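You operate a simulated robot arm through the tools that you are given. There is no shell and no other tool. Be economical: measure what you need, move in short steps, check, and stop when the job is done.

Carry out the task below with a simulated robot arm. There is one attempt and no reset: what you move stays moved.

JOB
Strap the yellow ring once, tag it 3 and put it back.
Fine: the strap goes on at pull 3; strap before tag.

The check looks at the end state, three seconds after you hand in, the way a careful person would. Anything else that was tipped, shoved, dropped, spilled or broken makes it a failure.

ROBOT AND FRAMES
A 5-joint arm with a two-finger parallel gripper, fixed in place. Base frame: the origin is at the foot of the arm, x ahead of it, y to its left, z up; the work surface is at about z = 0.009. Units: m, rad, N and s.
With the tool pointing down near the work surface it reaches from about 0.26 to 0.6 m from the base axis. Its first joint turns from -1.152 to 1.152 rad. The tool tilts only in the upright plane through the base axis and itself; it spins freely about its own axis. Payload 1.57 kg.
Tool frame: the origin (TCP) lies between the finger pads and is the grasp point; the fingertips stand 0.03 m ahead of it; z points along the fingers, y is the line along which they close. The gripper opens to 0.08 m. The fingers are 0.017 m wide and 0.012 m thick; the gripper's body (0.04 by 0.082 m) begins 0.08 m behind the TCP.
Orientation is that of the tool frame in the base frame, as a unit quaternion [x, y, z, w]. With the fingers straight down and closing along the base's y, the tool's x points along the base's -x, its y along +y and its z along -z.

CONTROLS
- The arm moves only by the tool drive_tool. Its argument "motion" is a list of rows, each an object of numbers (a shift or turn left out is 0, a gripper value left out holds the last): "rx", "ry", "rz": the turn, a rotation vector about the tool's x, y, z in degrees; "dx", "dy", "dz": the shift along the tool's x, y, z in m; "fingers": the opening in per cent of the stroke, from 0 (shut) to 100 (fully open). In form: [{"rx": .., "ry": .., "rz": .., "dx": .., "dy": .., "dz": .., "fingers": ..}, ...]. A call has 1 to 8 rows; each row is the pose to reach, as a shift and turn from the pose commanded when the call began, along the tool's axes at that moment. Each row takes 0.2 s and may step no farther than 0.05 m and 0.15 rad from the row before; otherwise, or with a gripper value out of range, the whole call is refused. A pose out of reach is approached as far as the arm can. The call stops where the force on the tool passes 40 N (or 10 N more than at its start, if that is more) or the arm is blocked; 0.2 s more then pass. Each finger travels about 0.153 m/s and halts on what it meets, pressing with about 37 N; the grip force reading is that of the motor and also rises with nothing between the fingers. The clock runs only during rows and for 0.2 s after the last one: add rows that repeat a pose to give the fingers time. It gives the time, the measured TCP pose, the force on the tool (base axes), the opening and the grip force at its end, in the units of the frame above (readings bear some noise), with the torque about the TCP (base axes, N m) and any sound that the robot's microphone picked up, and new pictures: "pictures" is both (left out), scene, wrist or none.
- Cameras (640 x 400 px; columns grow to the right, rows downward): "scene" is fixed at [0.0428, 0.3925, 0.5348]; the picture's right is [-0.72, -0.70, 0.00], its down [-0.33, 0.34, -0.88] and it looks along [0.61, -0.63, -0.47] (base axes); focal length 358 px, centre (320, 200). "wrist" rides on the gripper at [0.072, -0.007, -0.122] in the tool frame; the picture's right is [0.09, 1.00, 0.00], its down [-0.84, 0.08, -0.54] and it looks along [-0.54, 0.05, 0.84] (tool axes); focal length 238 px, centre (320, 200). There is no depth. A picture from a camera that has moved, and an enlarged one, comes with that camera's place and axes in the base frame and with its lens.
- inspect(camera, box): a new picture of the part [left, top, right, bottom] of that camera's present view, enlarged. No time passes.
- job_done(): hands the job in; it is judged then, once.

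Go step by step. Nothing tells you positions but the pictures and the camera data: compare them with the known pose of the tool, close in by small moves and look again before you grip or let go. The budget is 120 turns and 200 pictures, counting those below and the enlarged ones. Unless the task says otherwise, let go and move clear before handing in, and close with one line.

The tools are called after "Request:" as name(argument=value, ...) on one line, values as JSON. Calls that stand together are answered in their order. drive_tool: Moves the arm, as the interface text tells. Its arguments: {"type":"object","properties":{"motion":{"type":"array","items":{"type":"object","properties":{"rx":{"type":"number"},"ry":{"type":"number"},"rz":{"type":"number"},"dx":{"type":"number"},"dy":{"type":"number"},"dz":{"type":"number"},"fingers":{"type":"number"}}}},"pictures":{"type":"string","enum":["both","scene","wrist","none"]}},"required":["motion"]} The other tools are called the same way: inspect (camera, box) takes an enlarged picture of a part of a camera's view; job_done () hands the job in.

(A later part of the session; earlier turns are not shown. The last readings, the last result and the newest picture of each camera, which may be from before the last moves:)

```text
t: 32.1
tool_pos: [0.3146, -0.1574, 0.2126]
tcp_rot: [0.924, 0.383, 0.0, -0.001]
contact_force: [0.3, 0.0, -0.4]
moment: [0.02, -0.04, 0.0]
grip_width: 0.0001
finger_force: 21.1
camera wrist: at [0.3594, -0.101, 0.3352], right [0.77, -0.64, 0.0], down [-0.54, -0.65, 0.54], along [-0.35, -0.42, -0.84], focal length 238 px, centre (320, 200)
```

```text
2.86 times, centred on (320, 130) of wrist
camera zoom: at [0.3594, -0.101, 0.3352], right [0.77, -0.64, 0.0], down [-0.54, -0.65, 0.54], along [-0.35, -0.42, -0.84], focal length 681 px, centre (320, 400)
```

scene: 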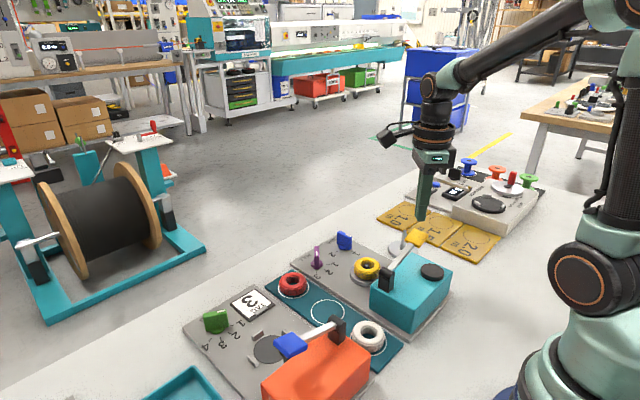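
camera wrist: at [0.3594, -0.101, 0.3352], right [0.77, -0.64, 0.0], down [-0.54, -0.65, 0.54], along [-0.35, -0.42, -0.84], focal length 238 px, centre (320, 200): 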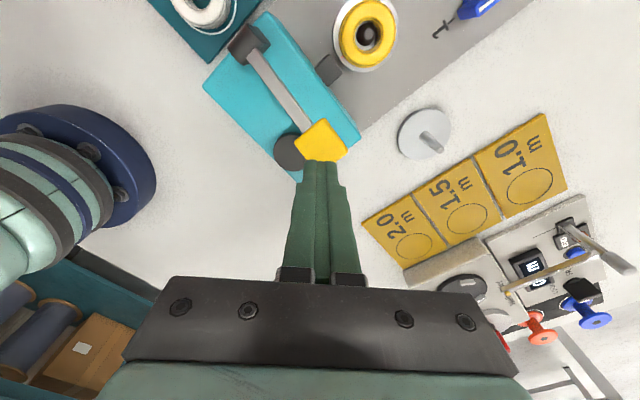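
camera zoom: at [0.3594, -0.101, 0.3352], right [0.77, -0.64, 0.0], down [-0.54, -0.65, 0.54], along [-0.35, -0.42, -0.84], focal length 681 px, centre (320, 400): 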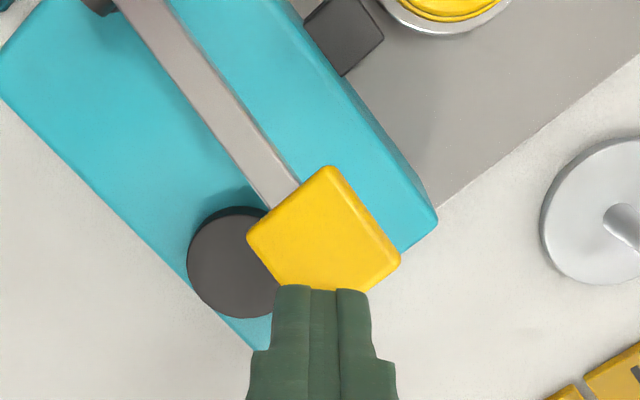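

The closed fingertips are right over the paddle. I'll press down in small steps and listen.

Request:
drive_tool(motion=[{"dz": 0.03}, {"dz": 0.042}, {"dz": 0.05}, {"dz": 0.058}], pictures="scene")

Request:
inspect(camera="scene", box=[330, 180, 470, 280])

```text
t: 33.1
tool_pos: [0.3132, -0.1578, 0.1531]
tcp_rot: [0.924, 0.383, 0.0, 0.0]
contact_force: [1.5, -1.0, 0.9]
moment: [-0.03, 0.02, -0.02]
grip_width: 0.0
finger_force: 21.0
```

scene: 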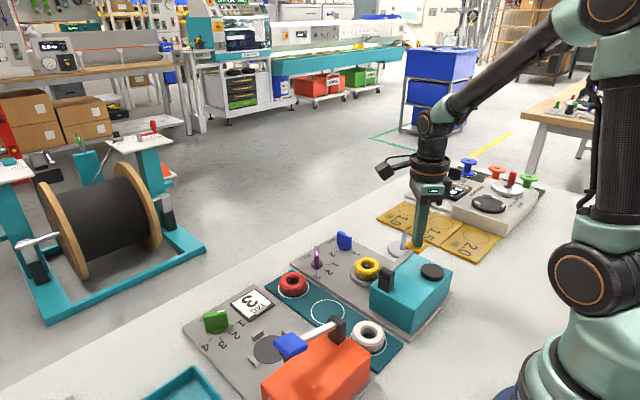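

```text
4.00 times, centred on (400, 230) of scene
camera zoom: at [0.0428, 0.3925, 0.5348], right [-0.72, -0.7, 0.0], down [-0.33, 0.34, -0.88], along [0.61, -0.63, -0.47], focal length 1432 px, centre (0, 80)
```

zoom: 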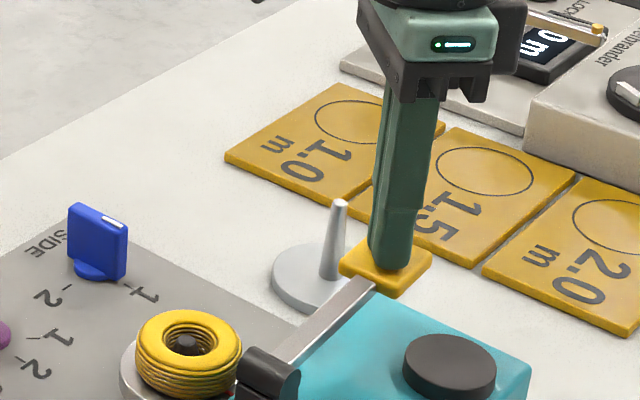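

The paddle follows with little force; keep pressing in small steps.

Request:
drive_tool(motion=[{"dz": 0.005}, {"dz": 0.01}, {"dz": 0.015}, {"dz": 0.02}], pictures="none")

Request:
inspect(camera="scene", box=[330, 180, 470, 280])

```text
t: 34.1
tool_pos: [0.3138, -0.158, 0.1346]
tcp_rot: [0.924, 0.383, 0.001, 0.0]
contact_force: [0.4, 1.2, 2.0]
moment: [0.1, 0.0, -0.02]
grip_width: 0.0
finger_force: 21.2
```

```text
4.00 times, centred on (400, 230) of scene
camera zoom: at [0.0428, 0.3925, 0.5348], right [-0.72, -0.7, 0.0], down [-0.33, 0.34, -0.88], along [0.61, -0.63, -0.47], focal length 1432 px, centre (0, 80)
```

zoom: 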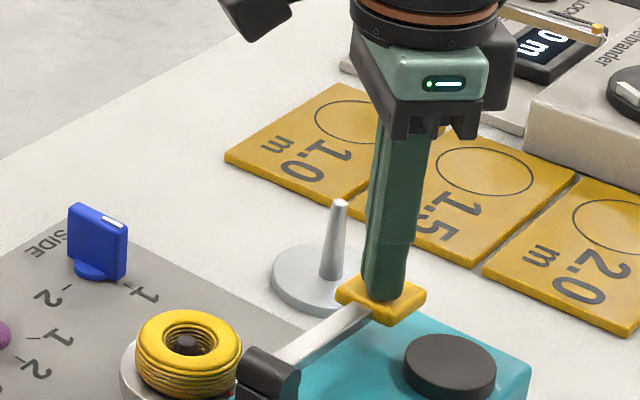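

Request:
drive_tool(motion=[{"dz": 0.004}, {"dz": 0.008}, {"dz": 0.012}, {"dz": 0.016}], pictures="none")

Request:
inspect(camera="scene", box=[330, 180, 470, 280])

```text
t: 35.1
tool_pos: [0.3128, -0.1577, 0.1223]
tcp_rot: [0.924, 0.383, 0.001, 0.0]
contact_force: [-6.2, -0.1, 19.3]
moment: [0.22, 0.26, 0.09]
grip_width: 0.0003
finger_force: 21.2
stopped in row 4: the force on the tool passed its limit at 48 N (the readings are from after the stop); the commanded pose is now the measured one
```

```text
4.00 times, centred on (400, 230) of scene
camera zoom: at [0.0428, 0.3925, 0.5348], right [-0.72, -0.7, 0.0], down [-0.33, 0.34, -0.88], along [0.61, -0.63, -0.47], focal length 1432 px, centre (0, 80)
```

zoom: 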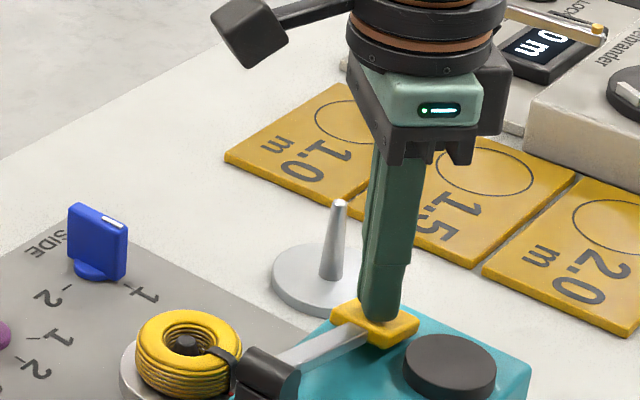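

The lever bottomed out and a black band now appears at the ring. I'll raise off the paddle and look.

Request:
drive_tool(motion=[{"dz": -0.02}, {"dz": -0.04}, {"dz": -0.07}, {"dz": -0.1}], pictures="wrist")

Request:
inspect(camera="scene", box=[330, 190, 470, 290])

Request:
inspect(camera="wrist", box=[300, 0, 430, 100])

```text
t: 36.1
tool_pos: [0.313, -0.1563, 0.2198]
tcp_rot: [0.924, 0.383, 0.0, 0.0]
contact_force: [-0.1, 0.3, 0.9]
moment: [-0.04, 0.0, -0.02]
grip_width: 0.0002
finger_force: 21.2
camera wrist: at [0.358, -0.1, 0.3442], right [0.77, -0.64, 0.0], down [-0.54, -0.65, 0.54], along [-0.35, -0.42, -0.84], focal length 238 px, centre (320, 200)
```

wrist: 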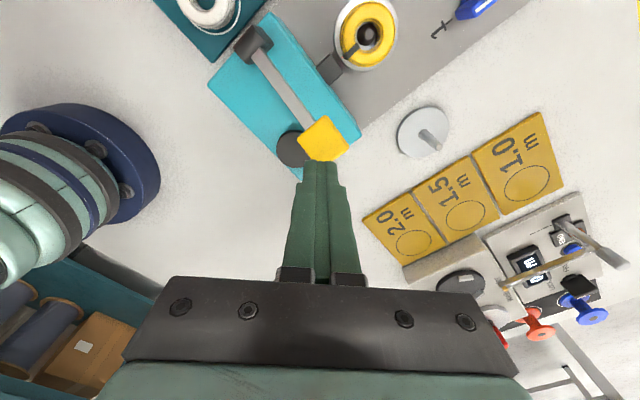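

```text
4.00 times, centred on (400, 240) of scene
camera zoom: at [0.0429, 0.3925, 0.5348], right [-0.72, -0.7, 0.0], down [-0.33, 0.34, -0.88], along [0.61, -0.63, -0.47], focal length 1432 px, centre (0, 40)
```

zoom: 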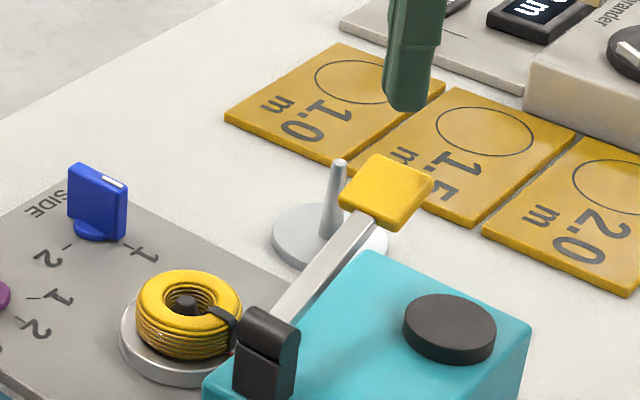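

```text
4.00 times, centred on (365, 50) of wrist
camera zoom: at [0.358, -0.1, 0.3442], right [0.77, -0.64, 0.0], down [-0.54, -0.65, 0.54], along [-0.35, -0.42, -0.84], focal length 953 px, centre (140, 800)
```

zoom: 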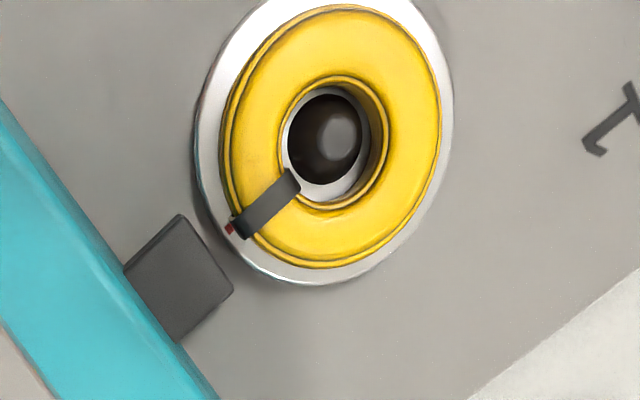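

The yellow ring now carries one strap and the lever has returned. Next I'll set the tag knob; moving above it to read it.

Request:
drive_tool(motion=[{"dx": 0.038, "dy": -0.012}, {"dx": 0.076, "dy": -0.024}, {"dx": 0.115, "dy": -0.037}, {"dx": 0.153, "dy": -0.049}, {"dx": 0.191, "dy": -0.061}, {"dx": 0.23, "dy": -0.073}, {"dx": 0.268, "dy": -0.085}, {"dx": 0.306, "dy": -0.098, "fingers": 50}], pictures="wrist")

Request:
inspect(camera="wrist", box=[240, 0, 400, 120])

Request:
inspect(camera="scene", box=[180, 280, 340, 400])

```text
t: 37.9
tool_pos: [0.4622, 0.1302, 0.2224]
tcp_rot: [0.924, 0.383, 0.0, 0.0]
contact_force: [0.9, -0.7, -0.2]
moment: [0.05, 0.01, 0.0]
grip_width: 0.0398
finger_force: 0.0
camera wrist: at [0.5073, 0.1859, 0.3457], right [0.77, -0.64, 0.0], down [-0.54, -0.65, 0.54], along [-0.35, -0.42, -0.84], focal length 238 px, centre (320, 200)
```

wrist: 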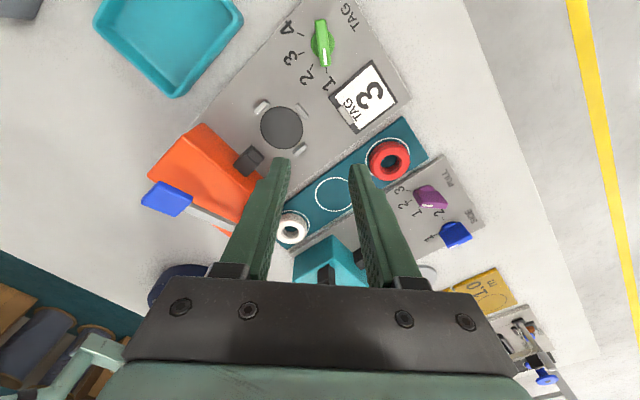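

```text
3.33 times, centred on (320, 60) of wrist
camera zoom: at [0.5073, 0.1859, 0.3457], right [0.77, -0.64, 0.0], down [-0.54, -0.65, 0.54], along [-0.35, -0.42, -0.84], focal length 794 px, centre (320, 667)
```

zoom: 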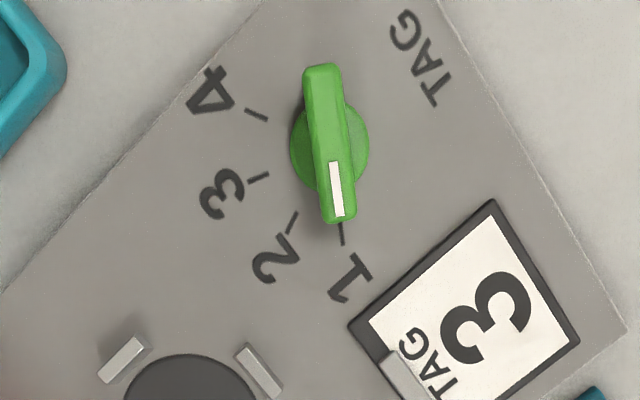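

```text
3.33 times, centred on (260, 340) of scene
camera zoom: at [0.0428, 0.3925, 0.5348], right [-0.72, -0.7, 0.0], down [-0.33, 0.34, -0.88], along [0.61, -0.63, -0.47], focal length 1194 px, centre (520, -267)
```

zoom: 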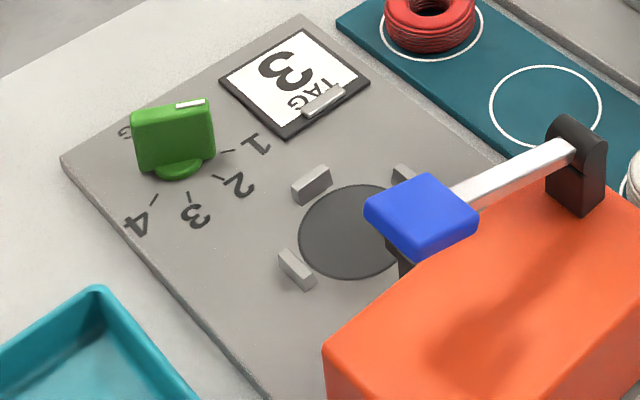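

Tag knob points at 1, centre about (0.511, 0.185), with marks at ±20° and ±60°, so 3 is +80° about the tool axis. I'll spin the tool to yaw -60° and line up over it.

Request:
drive_tool(motion=[{"rz": -8, "dx": 0.01}, {"rz": -16, "dx": 0.02}, {"rz": -24, "dx": 0.03}, {"rz": -32, "dx": 0.04}, {"rz": -40, "dx": 0.05}, {"rz": -48, "dx": 0.06}, {"rz": -56, "dx": 0.07}, {"rz": -64, "dx": 0.0735, "dy": -0.004}], pictures="none")

Request:
drive_tool(motion=[{"rz": -8}, {"rz": -16}, {"rz": -24}, {"rz": -32}, {"rz": -40}, {"rz": -48}, {"rz": -56}, {"rz": -64}], pictures="none")

Request:
drive_tool(motion=[{"rz": -8, "dz": 0.02}, {"rz": -16, "dz": 0.04}, {"rz": -24, "dz": 0.06}, {"rz": -32, "dz": 0.08}, {"rz": -40, "dz": 0.1}, {"rz": -48, "dz": 0.115}, {"rz": -56, "dz": 0.115}, {"rz": -64, "dz": 0.115}], pictures="none")

Request:
drive_tool(motion=[{"rz": -3}], pictures="wrist")

Request:
inspect(camera="scene", box=[160, 240, 300, 350])

```text
t: 39.7
tool_pos: [0.5098, 0.1831, 0.2209]
tcp_rot: [0.58, 0.815, 0.0, 0.0]
contact_force: [-0.1, -0.2, -0.2]
moment: [0.0, 0.03, 0.01]
grip_width: 0.0401
finger_force: 0.0
```

```text
t: 41.5
tool_pos: [0.5097, 0.1828, 0.2202]
tcp_rot: [0.059, 0.998, 0.0, 0.0]
contact_force: [0.0, 0.0, 1.0]
moment: [0.01, 0.02, -0.01]
grip_width: 0.0399
finger_force: 0.0
```

```text
t: 43.3
tool_pos: [0.5089, 0.1831, 0.1066]
tcp_rot: [-0.479, 0.878, 0.0, 0.0]
contact_force: [0.3, -0.2, 0.4]
moment: [0.0, 0.03, 0.0]
grip_width: 0.04
finger_force: 0.1
```

```text
t: 43.7
tool_pos: [0.5093, 0.1834, 0.1071]
tcp_rot: [-0.501, 0.866, 0.001, 0.0]
contact_force: [0.3, -0.8, -0.3]
moment: [0.01, 0.01, 0.01]
grip_width: 0.0401
finger_force: 0.1
camera wrist: at [0.4783, 0.1179, 0.229], right [-0.91, 0.42, 0.0], down [0.35, 0.76, 0.54], along [0.23, 0.49, -0.84], focal length 238 px, centre (320, 200)
```

wrist: 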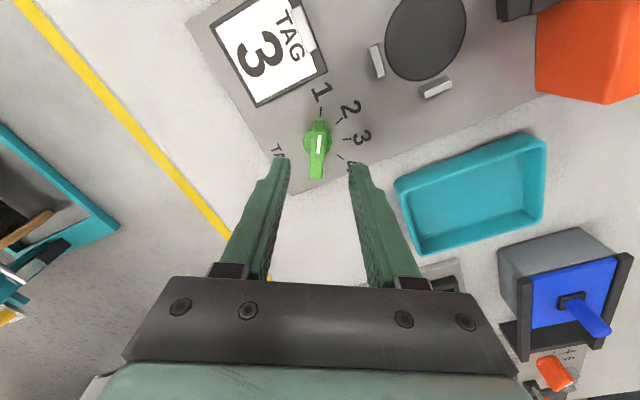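

```text
3.64 times, centred on (230, 295) of scene
camera zoom: at [0.0428, 0.3925, 0.5348], right [-0.72, -0.7, 0.0], down [-0.33, 0.34, -0.88], along [0.61, -0.63, -0.47], focal length 1302 px, centre (647, -146)
```

zoom: 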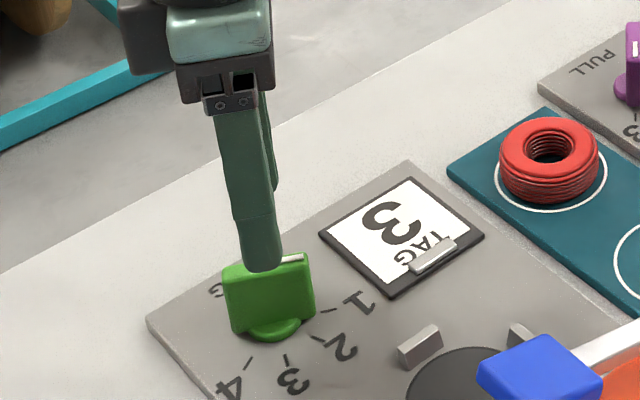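

Request:
drive_tool(motion=[{"dz": 0.024, "dx": -0.002, "dy": -0.001}, {"dz": 0.048, "dx": -0.002, "dy": -0.001}, {"dz": 0.048, "dx": -0.002, "dy": -0.001, "fingers": 0}, {"dz": 0.048, "dx": -0.002, "dy": -0.001, "fingers": 0}, {"dz": 0.048, "dx": -0.002, "dy": -0.001, "fingers": 0}], pictures="none")

```text
t: 44.9
tool_pos: [0.5111, 0.185, 0.0603]
tcp_rot: [-0.499, 0.867, -0.001, 0.002]
contact_force: [19.2, -11.2, -8.3]
moment: [-0.05, -0.14, -0.07]
grip_width: 0.0116
finger_force: 28.8
```

Gripped; relieve the side force by shifting along it.

Request:
drive_tool(motion=[{"dy": -0.001}, {"dy": -0.0022}], pictures="none")

```text
t: 45.5
tool_pos: [0.5112, 0.1845, 0.0589]
tcp_rot: [-0.501, 0.865, 0.0, -0.001]
contact_force: [-6.9, -6.6, 13.7]
moment: [0.27, -0.38, -0.1]
grip_width: 0.012
finger_force: 29.1
```

Request:
drive_tool(motion=[{"rz": 8}, {"rz": 16}, {"rz": 24}, {"rz": 32}, {"rz": 40}], pictures="none")

Request:
drive_tool(motion=[{"rz": 8}, {"rz": 16}, {"rz": 24}, {"rz": 32}, {"rz": 40}], pictures="none")

Request:
inspect(camera="scene", box=[160, 240, 300, 350])

```text
t: 46.7
tool_pos: [0.5125, 0.1848, 0.0577]
tcp_rot: [-0.175, 0.985, 0.0, -0.001]
contact_force: [-24.6, 19.2, 17.8]
moment: [0.4, 0.35, 0.03]
grip_width: 0.0118
finger_force: 29.5
```

```text
t: 47.9
tool_pos: [0.5119, 0.1853, 0.0564]
tcp_rot: [0.174, 0.985, -0.001, -0.001]
contact_force: [-17.4, 17.8, 6.0]
moment: [0.35, 0.2, -0.01]
grip_width: 0.0116
finger_force: 28.9
```

```text
3.64 times, centred on (230, 295) of scene
camera zoom: at [0.0428, 0.3925, 0.5348], right [-0.72, -0.7, 0.0], down [-0.33, 0.34, -0.88], along [0.61, -0.63, -0.47], focal length 1302 px, centre (647, -146)
```

zoom: 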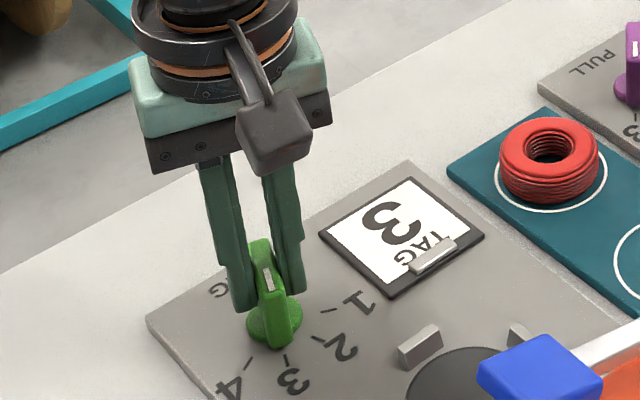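

Knob now aims at 3. Release, rise, and check it.

Request:
drive_tool(motion=[{"fingers": 50}, {"fingers": 50}, {"dz": -0.045}, {"dz": -0.09}, {"dz": -0.13}, {"dz": -0.15}], pictures="wrist")

Request:
inspect(camera="wrist", box=[250, 50, 390, 170])

Request:
inspect(camera="scene", box=[160, 240, 300, 350])

```text
t: 49.3
tool_pos: [0.5137, 0.1853, 0.2085]
tcp_rot: [0.173, 0.985, 0.0, 0.0]
contact_force: [0.4, -0.4, -0.9]
moment: [0.02, -0.04, -0.01]
grip_width: 0.0402
finger_force: 0.1
camera wrist: at [0.4443, 0.2036, 0.3319], right [0.25, 0.97, 0.0], down [0.81, -0.21, 0.54], along [0.52, -0.14, -0.84], focal length 238 px, centre (320, 200)
```

wrist: 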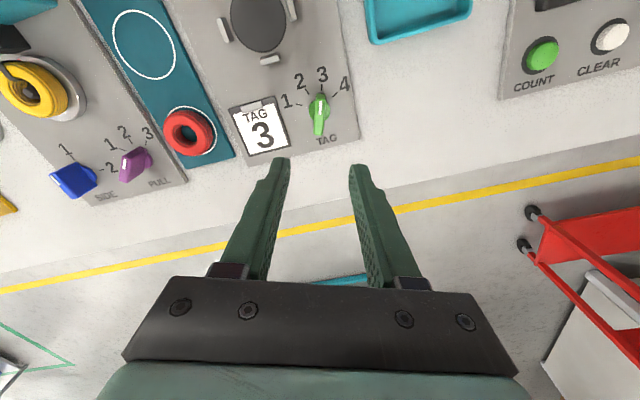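

```text
3.33 times, centred on (320, 110) of wrist
camera zoom: at [0.4443, 0.2036, 0.3319], right [0.25, 0.97, 0.0], down [0.81, -0.21, 0.54], along [0.52, -0.14, -0.84], focal length 794 px, centre (320, 500)
```

zoom: 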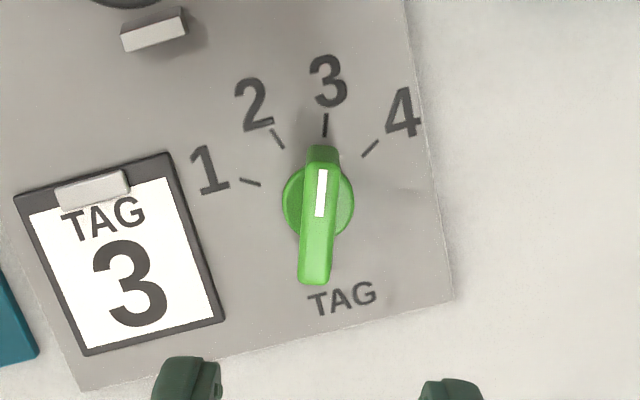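

```text
3.64 times, centred on (230, 295) of scene
camera zoom: at [0.0428, 0.3925, 0.5348], right [-0.72, -0.7, 0.0], down [-0.33, 0.34, -0.88], along [0.61, -0.63, -0.47], focal length 1302 px, centre (647, -146)
```

zoom: 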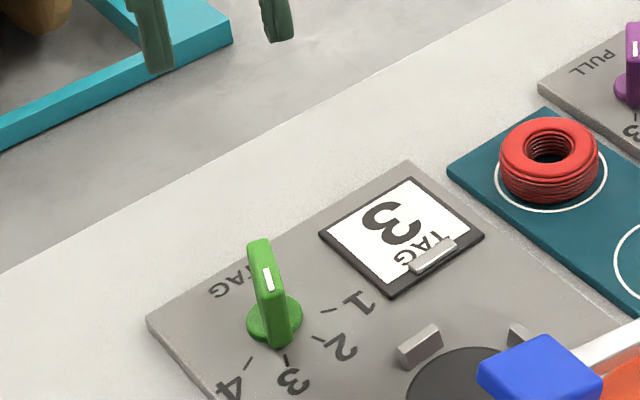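

Tag knob is at 3. Now back over the strapped ring, turning to yaw 135°.

Request:
drive_tool(motion=[{"rz": 8, "dy": -0.041, "fingers": 100}, {"rz": 16, "dy": -0.082}, {"rz": 24, "dy": -0.123, "dx": -0.001}, {"rz": 32, "dy": -0.164, "dx": -0.001}, {"rz": 40, "dy": -0.205, "dx": -0.002}, {"rz": 48, "dy": -0.246, "dx": -0.002}, {"rz": 56, "dy": -0.287, "dx": -0.003}, {"rz": 64, "dy": -0.328, "dx": -0.003}], pictures="none")

Request:
drive_tool(motion=[{"rz": 7.5}, {"rz": 15}, {"rz": 22.5}, {"rz": 30}, {"rz": 37.5}, {"rz": 45}, {"rz": 51}], pictures="wrist")

Request:
inspect(camera="wrist", box=[240, 60, 400, 180])

```text
t: 51.1
tool_pos: [0.4046, -0.128, 0.2072]
tcp_rot: [0.669, 0.743, 0.0, 0.0]
contact_force: [-1.1, -0.3, 0.3]
moment: [0.02, 0.02, 0.01]
grip_width: 0.0799
finger_force: 0.0
```

```text
t: 52.7
tool_pos: [0.4042, -0.1263, 0.2079]
tcp_rot: [0.924, 0.382, 0.0, 0.0]
contact_force: [-0.5, -0.2, -0.2]
moment: [-0.01, 0.03, -0.01]
grip_width: 0.0799
finger_force: 0.0
camera wrist: at [0.4497, -0.0701, 0.3311], right [0.77, -0.64, 0.0], down [-0.54, -0.65, 0.54], along [-0.35, -0.42, -0.84], focal length 238 px, centre (320, 200)
```

wrist: 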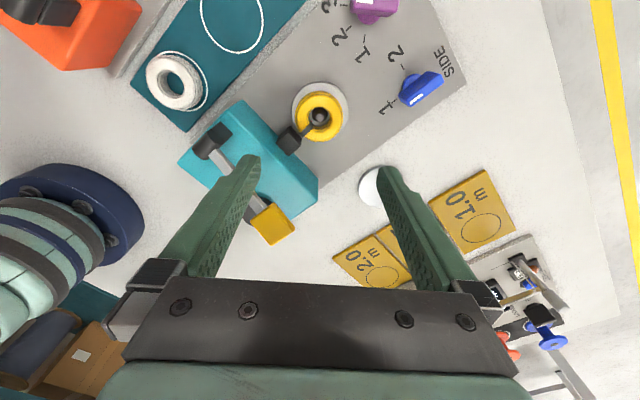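

```text
3.33 times, centred on (320, 120) of wrist
camera zoom: at [0.4497, -0.0701, 0.3311], right [0.77, -0.64, 0.0], down [-0.54, -0.65, 0.54], along [-0.35, -0.42, -0.84], focal length 794 px, centre (320, 467)
```

zoom: 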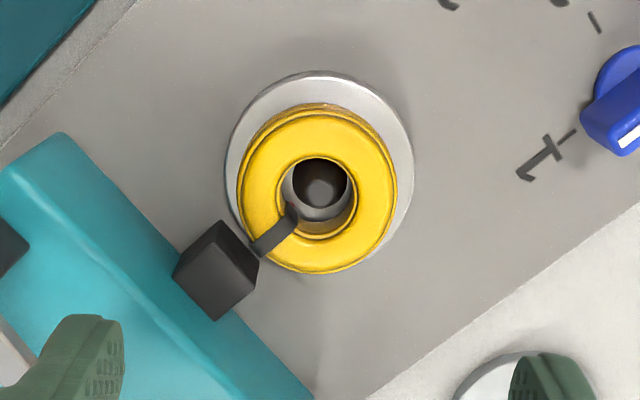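

Request:
drive_tool(motion=[{"dz": 0.045, "dx": 0.003, "dy": -0.0014}, {"dz": 0.09, "dx": 0.003, "dy": -0.0014}, {"dz": 0.125, "dx": 0.003, "dy": -0.0014}, {"dz": 0.145, "dx": 0.003, "dy": -0.0014}, {"dz": 0.145, "dx": 0.003, "dy": -0.0014, "fingers": 40}, {"dz": 0.145, "dx": 0.003, "dy": -0.0014, "fingers": 40}, {"dz": 0.145, "dx": 0.003, "dy": -0.0014, "fingers": 40}], pictures="wrist")

```text
t: 54.3
tool_pos: [0.4077, -0.1221, 0.0616]
tcp_rot: [0.924, 0.383, 0.001, 0.0]
contact_force: [0.2, 0.1, -0.3]
moment: [0.01, 0.0, 0.01]
grip_width: 0.0566
finger_force: 37.1
camera wrist: at [0.4525, -0.0656, 0.184], right [0.77, -0.64, 0.0], down [-0.54, -0.65, 0.54], along [-0.35, -0.42, -0.84], focal length 238 px, centre (320, 200)
```

wrist: 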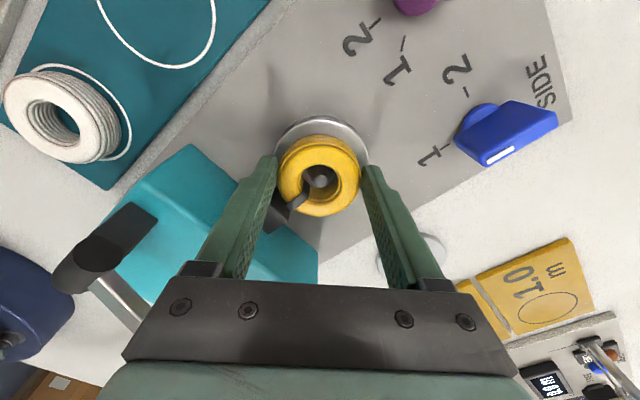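

Gripped again. Lift and carry to above the tag disc at about (0.405, 0.145).

Request:
drive_tool(motion=[{"dz": -0.035}, {"dz": -0.07}, {"dz": -0.1}, {"dz": -0.1, "dx": 0.034, "dy": -0.034}, {"dz": -0.1, "dx": 0.068, "dy": -0.068}, {"dz": -0.1, "dx": 0.102, "dy": -0.102}, {"dz": -0.1, "dx": 0.136, "dy": -0.136}, {"dz": -0.1, "dx": 0.17, "dy": -0.17}], pictures="none")

Request:
drive_tool(motion=[{"dx": 0.0175, "dy": -0.02}], pictures="both")

Request:
inspect(camera="scene", box=[200, 250, 360, 370])

Request:
inspect(camera="wrist", box=[240, 70, 400, 190])

```text
t: 56.1
tool_pos: [0.4053, 0.1187, 0.1625]
tcp_rot: [0.924, 0.383, 0.0, 0.0]
contact_force: [0.2, -0.1, -1.1]
moment: [0.0, -0.01, 0.03]
grip_width: 0.0566
finger_force: 37.1
```

```text
t: 56.5
tool_pos: [0.4028, 0.1422, 0.163]
tcp_rot: [0.924, 0.383, 0.001, 0.0]
contact_force: [0.0, -0.2, -2.3]
moment: [-0.01, -0.01, -0.02]
grip_width: 0.0566
finger_force: 37.0
camera wrist: at [0.4489, 0.1994, 0.2861], right [0.77, -0.64, 0.0], down [-0.54, -0.65, 0.54], along [-0.35, -0.42, -0.84], focal length 238 px, centre (320, 200)
```

scene: 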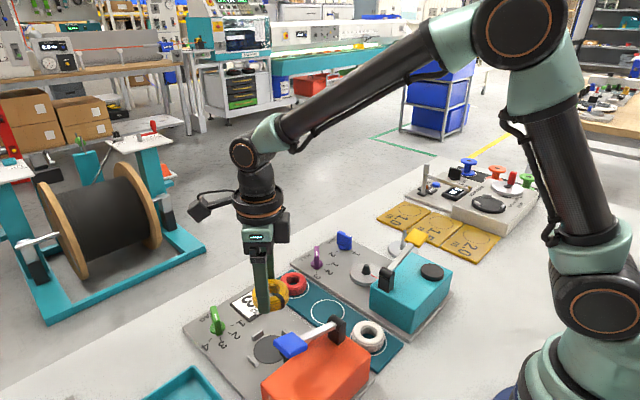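
wrist: 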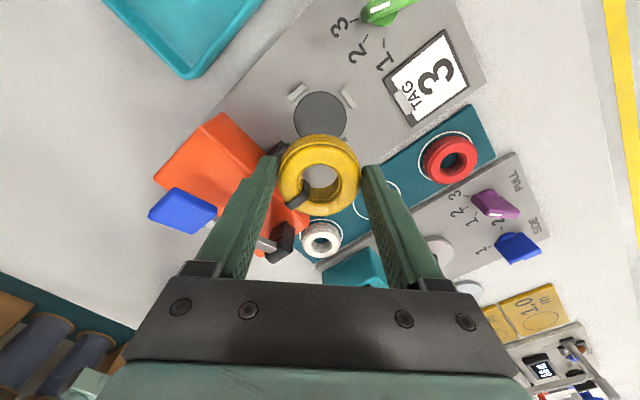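

```text
3.33 times, centred on (280, 310) of scene
camera zoom: at [0.0429, 0.3925, 0.5348], right [-0.72, -0.7, 0.0], down [-0.33, 0.34, -0.88], along [0.61, -0.63, -0.47], focal length 1194 px, centre (453, -167)
```

zoom: 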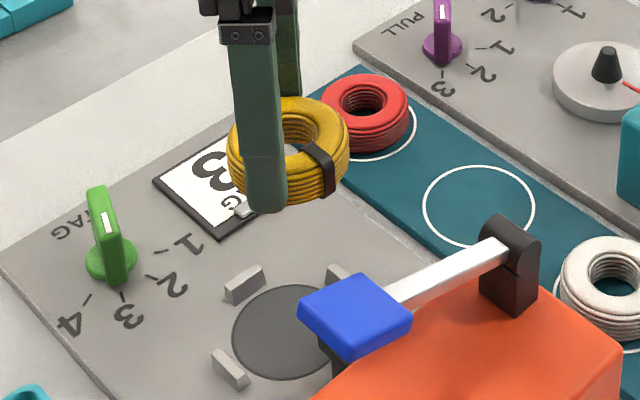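

```text
3.33 times, centred on (320, 130) of wrist
camera zoom: at [0.4489, 0.1994, 0.2861], right [0.77, -0.64, 0.0], down [-0.54, -0.65, 0.54], along [-0.35, -0.42, -0.84], focal length 794 px, centre (320, 433)
```

zoom: 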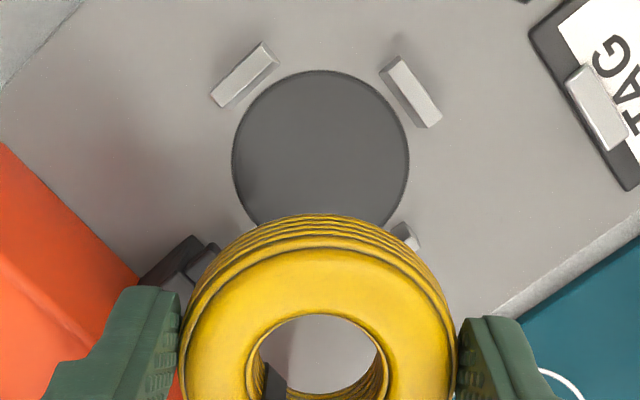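

Request:
drive_tool(motion=[{"dz": 0.035, "dx": 0.0037, "dy": -0.0006}, {"dz": 0.07, "dx": 0.0037, "dy": -0.0006}, {"dz": 0.088, "dx": 0.0037, "dy": -0.0006}], pictures="none")

Request:
inspect(camera="wrist", box=[220, 60, 420, 210])

Request:
inspect(camera="scene", box=[200, 270, 340, 370])

```text
t: 57.3
tool_pos: [0.4061, 0.1466, 0.0743]
tcp_rot: [0.924, 0.382, 0.0, 0.0]
contact_force: [0.0, 0.7, -0.4]
moment: [0.02, -0.01, 0.0]
grip_width: 0.0566
finger_force: 37.6
```

```text
2.67 times, centred on (320, 135) of wrist
camera zoom: at [0.4515, 0.2035, 0.1974], right [0.77, -0.64, 0.0], down [-0.54, -0.65, 0.54], along [-0.35, -0.42, -0.84], focal length 636 px, centre (320, 373)
```

zoom: 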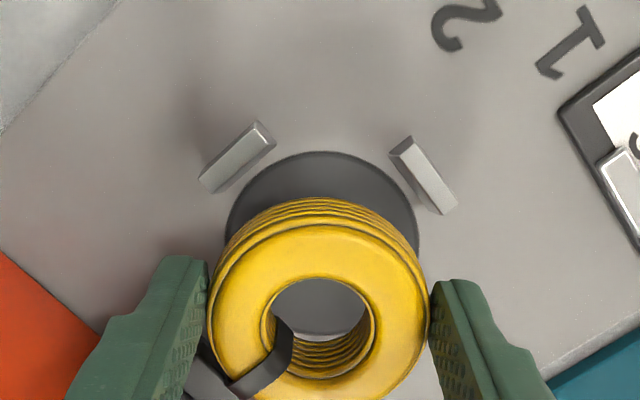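

```text
4.00 times, centred on (270, 320) of scene
camera zoom: at [0.0428, 0.3925, 0.5348], right [-0.72, -0.7, 0.0], down [-0.33, 0.34, -0.88], along [0.61, -0.63, -0.47], focal length 1432 px, centre (520, -280)
```

zoom: 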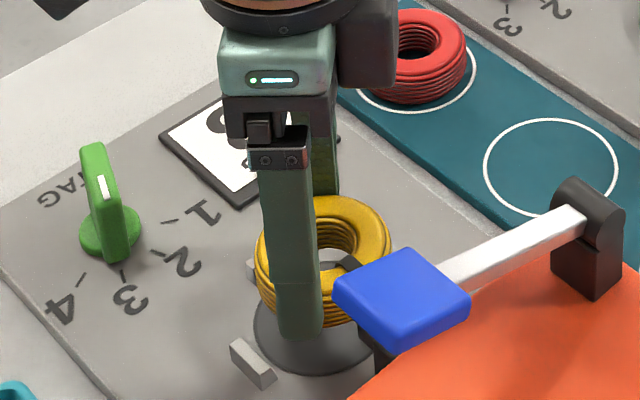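

Centred over the disc to about 1 mm. Lower until it touches, then release.

Request:
drive_tool(motion=[{"dz": 0.01}, {"dz": 0.017}, {"dz": 0.021}, {"dz": 0.023}], pictures="none")

Request:
inspect(camera="scene", box=[200, 270, 340, 370])

```text
t: 58.3
tool_pos: [0.4066, 0.1462, 0.0503]
tcp_rot: [0.924, 0.382, 0.001, 0.0]
contact_force: [0.0, -0.1, -0.6]
moment: [-0.01, -0.01, 0.02]
grip_width: 0.0565
finger_force: 37.1
```

```text
4.00 times, centred on (270, 320) of scene
camera zoom: at [0.0429, 0.3925, 0.5348], right [-0.72, -0.7, 0.0], down [-0.33, 0.34, -0.88], along [0.61, -0.63, -0.47], focal length 1432 px, centre (520, -280)
```

zoom: 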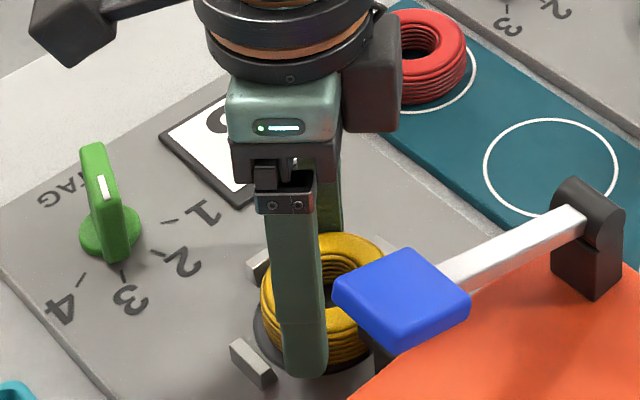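

Request:
drive_tool(motion=[{"dz": 0.001}, {"dz": 0.002}, {"dz": 0.003}], pictures="none")

```text
t: 59.1
tool_pos: [0.4053, 0.146, 0.0479]
tcp_rot: [0.924, 0.383, 0.001, 0.0]
contact_force: [-1.0, -5.2, 14.0]
moment: [-0.33, 0.36, 0.09]
grip_width: 0.0566
finger_force: 37.1
```

Touching. Release and lift straight up.

Request:
drive_tool(motion=[{"dz": -0.001}, {"dz": -0.001, "fingers": 75}, {"dz": -0.001, "fingers": 92}, {"dz": -0.001, "fingers": 92}, {"dz": -0.045}, {"dz": -0.09}, {"dz": -0.13}, {"dz": -0.165, "fingers": 0}], pictures="both")

Request:
inspect(camera="wrist", box=[240, 70, 400, 190])

```text
t: 60.9
tool_pos: [0.405, 0.1476, 0.2149]
tcp_rot: [0.924, 0.383, 0.0, 0.0]
contact_force: [0.6, -0.2, 0.0]
moment: [0.01, -0.01, 0.0]
grip_width: 0.0
finger_force: 21.5
camera wrist: at [0.4507, 0.2028, 0.3371], right [0.77, -0.64, 0.0], down [-0.54, -0.65, 0.54], along [-0.35, -0.42, -0.84], focal length 238 px, centre (320, 200)
```

scene: 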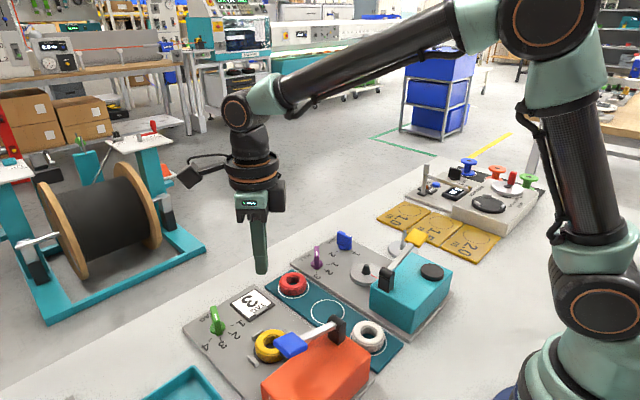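
wrist: 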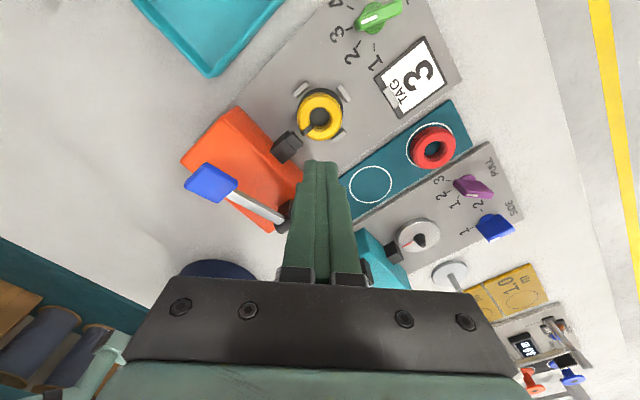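

```text
3.33 times, centred on (320, 130) of wrist
camera zoom: at [0.4507, 0.2028, 0.3371], right [0.77, -0.64, 0.0], down [-0.54, -0.65, 0.54], along [-0.35, -0.42, -0.84], focal length 794 px, centre (320, 433)
```

zoom: 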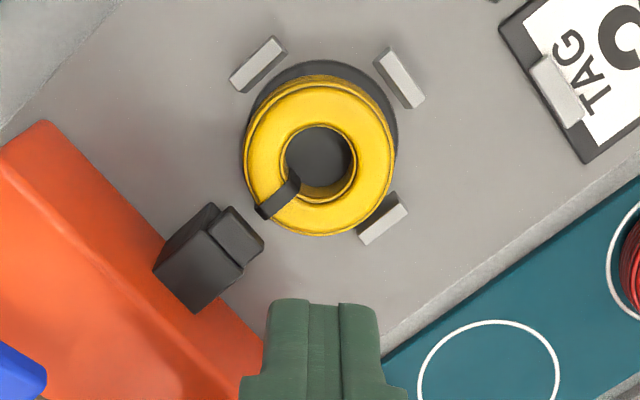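

Ring sits within the stops. Next the orange machine's blue paddle, about (0.300, 0.186, 0.138).

Request:
drive_tool(motion=[{"dx": -0.016, "dy": -0.034}, {"dx": -0.032, "dy": -0.068}, {"dx": -0.047, "dy": -0.101}], pictures="wrist")

Request:
inspect(camera="wrist", box=[220, 60, 420, 200])

Request:
inspect(camera="scene", box=[220, 270, 380, 390])

```text
t: 61.7
tool_pos: [0.3006, 0.1861, 0.215]
tcp_rot: [0.924, 0.383, 0.0, 0.0]
contact_force: [0.4, 0.7, -0.8]
moment: [-0.02, -0.01, 0.02]
grip_width: 0.0
finger_force: 21.1
camera wrist: at [0.3456, 0.2412, 0.3378], right [0.77, -0.64, 0.0], down [-0.54, -0.65, 0.54], along [-0.35, -0.42, -0.84], focal length 238 px, centre (320, 200)
```

wrist: 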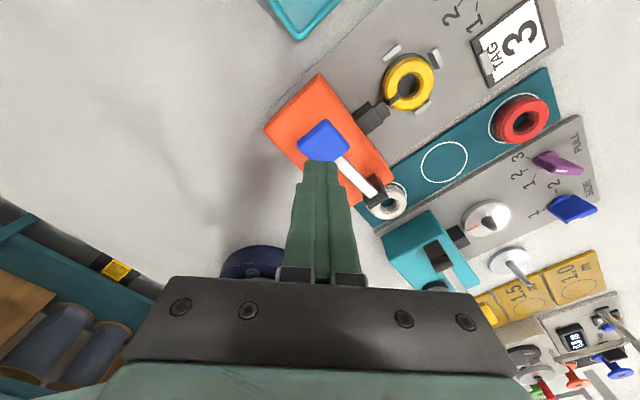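

```text
2.86 times, centred on (320, 130) of wrist
camera zoom: at [0.3456, 0.2412, 0.3378], right [0.77, -0.64, 0.0], down [-0.54, -0.65, 0.54], along [-0.35, -0.42, -0.84], focal length 681 px, centre (320, 400)
```

zoom: 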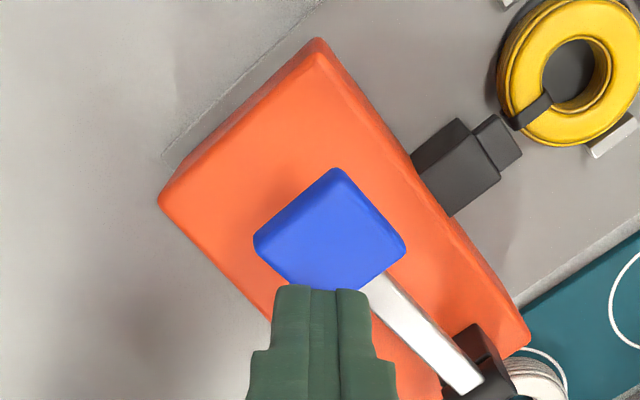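

```text
3.33 times, centred on (300, 330) of scene
camera zoom: at [0.0429, 0.3925, 0.5348], right [-0.72, -0.7, 0.0], down [-0.33, 0.34, -0.88], along [0.61, -0.63, -0.47], focal length 1194 px, centre (387, -233)
```

zoom: 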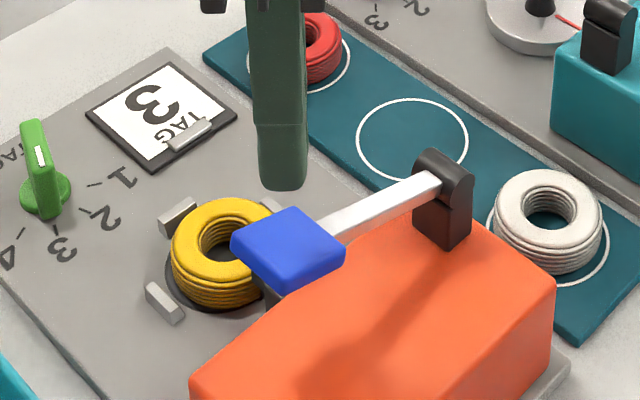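

Fingertips are over the blue paddle. Press down the same way.

Request:
drive_tool(motion=[{"dz": 0.03}, {"dz": 0.045}, {"dz": 0.053}, {"dz": 0.061}, {"dz": 0.069}, {"dz": 0.077}, {"dz": 0.083}], pictures="none")

Request:
drive_tool(motion=[{"dz": 0.004}, {"dz": 0.008}, {"dz": 0.012}, {"dz": 0.016}], pictures="none")

Request:
inspect(camera="scene", box=[220, 270, 380, 390])

```text
t: 63.3
tool_pos: [0.2995, 0.1859, 0.1315]
tcp_rot: [0.924, 0.382, 0.001, 0.0]
contact_force: [1.1, -0.7, 2.2]
moment: [-0.08, -0.07, 0.03]
grip_width: 0.0
finger_force: 21.3
```

```text
t: 64.2
tool_pos: [0.3005, 0.1869, 0.1209]
tcp_rot: [0.924, 0.383, -0.001, 0.001]
contact_force: [-7.2, -0.6, 18.8]
moment: [-0.25, 0.15, -0.09]
grip_width: 0.0
finger_force: 21.1
stopped in row 4: the force on the tool passed its limit at 48 N (the readings are from after the stop); the commanded pose is now the measured one
```

```text
3.33 times, centred on (300, 330) of scene
camera zoom: at [0.0428, 0.3925, 0.5349], right [-0.72, -0.7, 0.0], down [-0.33, 0.34, -0.88], along [0.61, -0.63, -0.47], focal length 1194 px, centre (387, -233)
```

zoom: 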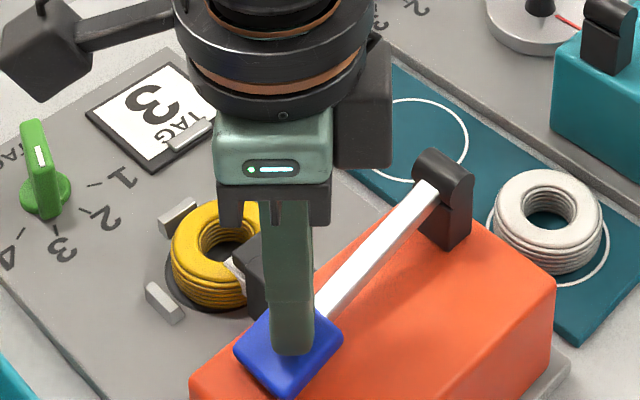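

Lever bottomed and a white tag appears at the ring. Rise and move back over the ring.

Request:
drive_tool(motion=[{"dz": -0.02}, {"dz": -0.04}, {"dz": -0.07}, {"dz": -0.1}, {"dz": -0.1, "dx": 0.016, "dy": 0.034}, {"dz": -0.1, "dx": 0.032, "dy": 0.068}, {"dz": -0.1, "dx": 0.047, "dy": 0.101, "fingers": 100}], pictures="wrist")

Request:
inspect(camera="wrist", box=[240, 70, 400, 190])

Request:
inspect(camera="scene", box=[220, 290, 340, 380])

```text
t: 65.8
tool_pos: [0.406, 0.1449, 0.2197]
tcp_rot: [0.924, 0.383, -0.001, 0.001]
contact_force: [-0.7, -0.5, 0.6]
moment: [-0.02, 0.01, -0.01]
grip_width: 0.0801
finger_force: 0.1
camera wrist: at [0.4514, 0.2019, 0.3422], right [0.77, -0.64, 0.0], down [-0.54, -0.65, 0.54], along [-0.35, -0.42, -0.84], focal length 238 px, centre (320, 200)
```

wrist: 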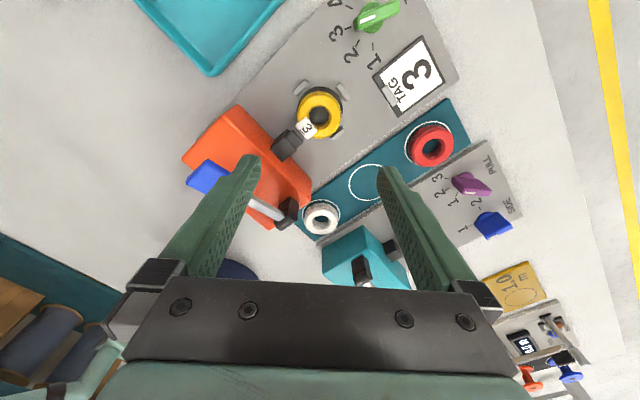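

```text
3.33 times, centred on (320, 130) of wrist
camera zoom: at [0.4514, 0.2019, 0.3422], right [0.77, -0.64, 0.0], down [-0.54, -0.65, 0.54], along [-0.35, -0.42, -0.84], focal length 794 px, centre (320, 433)
```

zoom: 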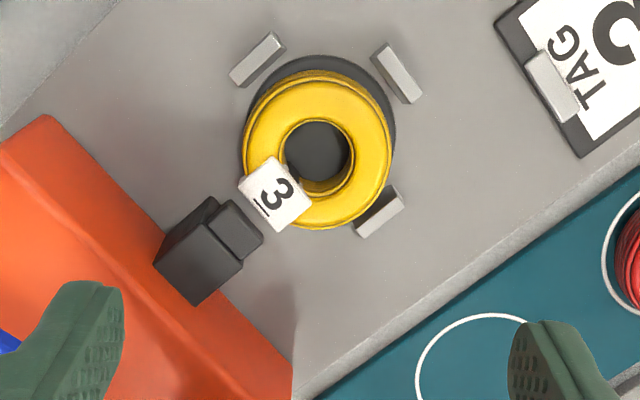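

```text
4.44 times, centred on (280, 335) of scene
camera zoom: at [0.0428, 0.3925, 0.5348], right [-0.72, -0.7, 0.0], down [-0.33, 0.34, -0.88], along [0.61, -0.63, -0.47], focal length 1591 px, centre (498, -400)
```

zoom: 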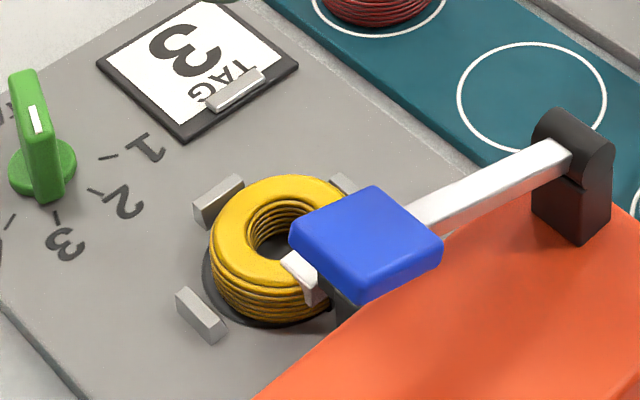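

Tag 3 is on the ring, on the strap side, clear of where the fingers will land. Descend to the ring and check before gripping.

Request:
drive_tool(motion=[{"dz": 0.045, "dx": 0.002, "dy": -0.001}, {"dz": 0.09, "dx": 0.002, "dy": -0.001}, {"dz": 0.13, "dx": 0.002, "dy": -0.001}, {"dz": 0.155, "dx": 0.002, "dy": -0.001}, {"dz": 0.168, "dx": 0.002, "dy": -0.001}], pictures="none")

Request:
inspect(camera="wrist", box=[220, 70, 420, 220])

```text
t: 67.0
tool_pos: [0.4065, 0.1488, 0.0505]
tcp_rot: [0.924, 0.383, -0.001, 0.0]
contact_force: [0.8, -0.2, 0.5]
moment: [0.01, 0.0, -0.02]
grip_width: 0.08
finger_force: 0.1
```

```text
2.67 times, centred on (320, 145) of wrist
camera zoom: at [0.4515, 0.2045, 0.1739], right [0.77, -0.64, 0.0], down [-0.54, -0.65, 0.54], along [-0.35, -0.42, -0.84], focal length 636 px, centre (320, 347)
```

zoom: 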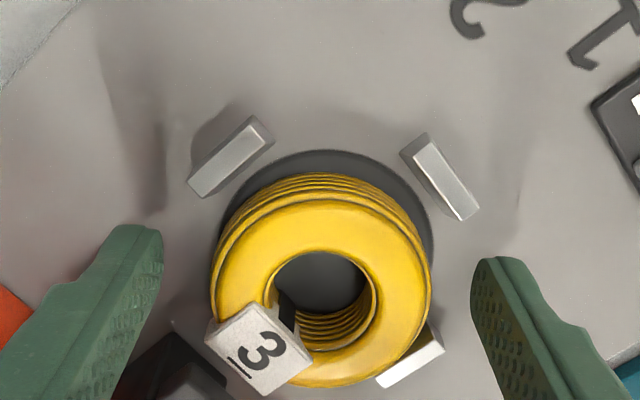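

The left finger would pass within a couple of millimetres of the tag. I'll rotate 5° away from it before closing.

Request:
drive_tool(motion=[{"rz": 5}, {"rz": 5, "dz": 0.001}], pictures="none")

Request:
inspect(camera="wrist", box=[220, 70, 420, 220])

```text
t: 67.6
tool_pos: [0.4054, 0.1493, 0.0511]
tcp_rot: [0.94, 0.342, -0.001, 0.001]
contact_force: [0.6, 0.2, 0.0]
moment: [-0.04, -0.03, 0.02]
grip_width: 0.08
finger_force: 0.1
```

```text
2.67 times, centred on (320, 145) of wrist
camera zoom: at [0.4565, 0.2006, 0.1734], right [0.71, -0.7, 0.0], down [-0.59, -0.6, 0.54], along [-0.38, -0.39, -0.84], focal length 636 px, centre (320, 347)
```

zoom: 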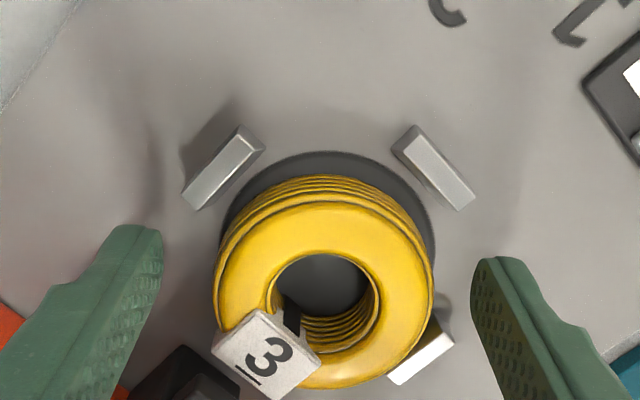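

Clear now. Close and lift a little.

Request:
drive_tool(motion=[{"dz": 0.001, "fingers": 85}, {"dz": 0.001, "fingers": 40}, {"dz": 0.001, "fingers": 40}, {"dz": 0.001, "fingers": 40}, {"dz": -0.02}, {"dz": -0.04}], pictures="none")

Request:
inspect(camera="wrist", box=[220, 70, 420, 220])

Request:
inspect(camera="scene", box=[200, 270, 340, 370])

```text
t: 69.0
tool_pos: [0.4057, 0.1497, 0.0922]
tcp_rot: [0.94, 0.342, -0.002, -0.001]
contact_force: [0.6, -0.4, -1.4]
moment: [0.0, -0.03, 0.0]
grip_width: 0.0567
finger_force: 36.7
```

```text
2.67 times, centred on (320, 145) of wrist
camera zoom: at [0.4561, 0.2015, 0.2141], right [0.71, -0.7, 0.0], down [-0.59, -0.6, 0.54], along [-0.38, -0.39, -0.84], focal length 636 px, centre (320, 347)
```

zoom: 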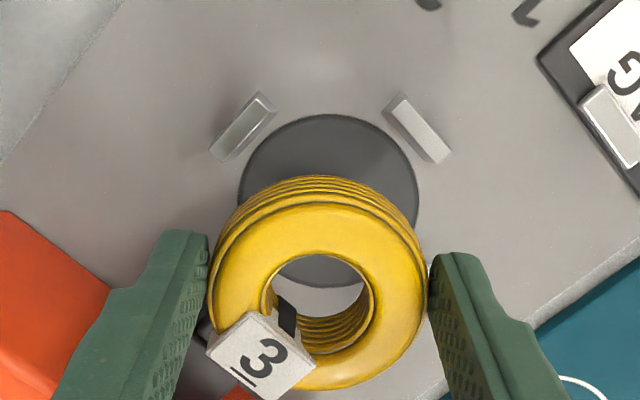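

```text
4.00 times, centred on (270, 320) of scene
camera zoom: at [0.0429, 0.3925, 0.5348], right [-0.72, -0.7, 0.0], down [-0.33, 0.34, -0.88], along [0.61, -0.63, -0.47], focal length 1432 px, centre (520, -280)
```

zoom: 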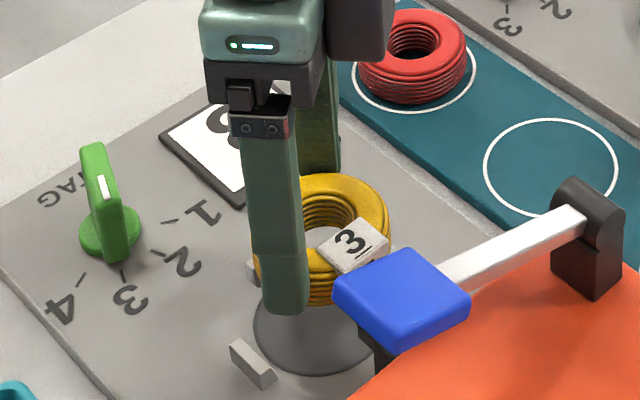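

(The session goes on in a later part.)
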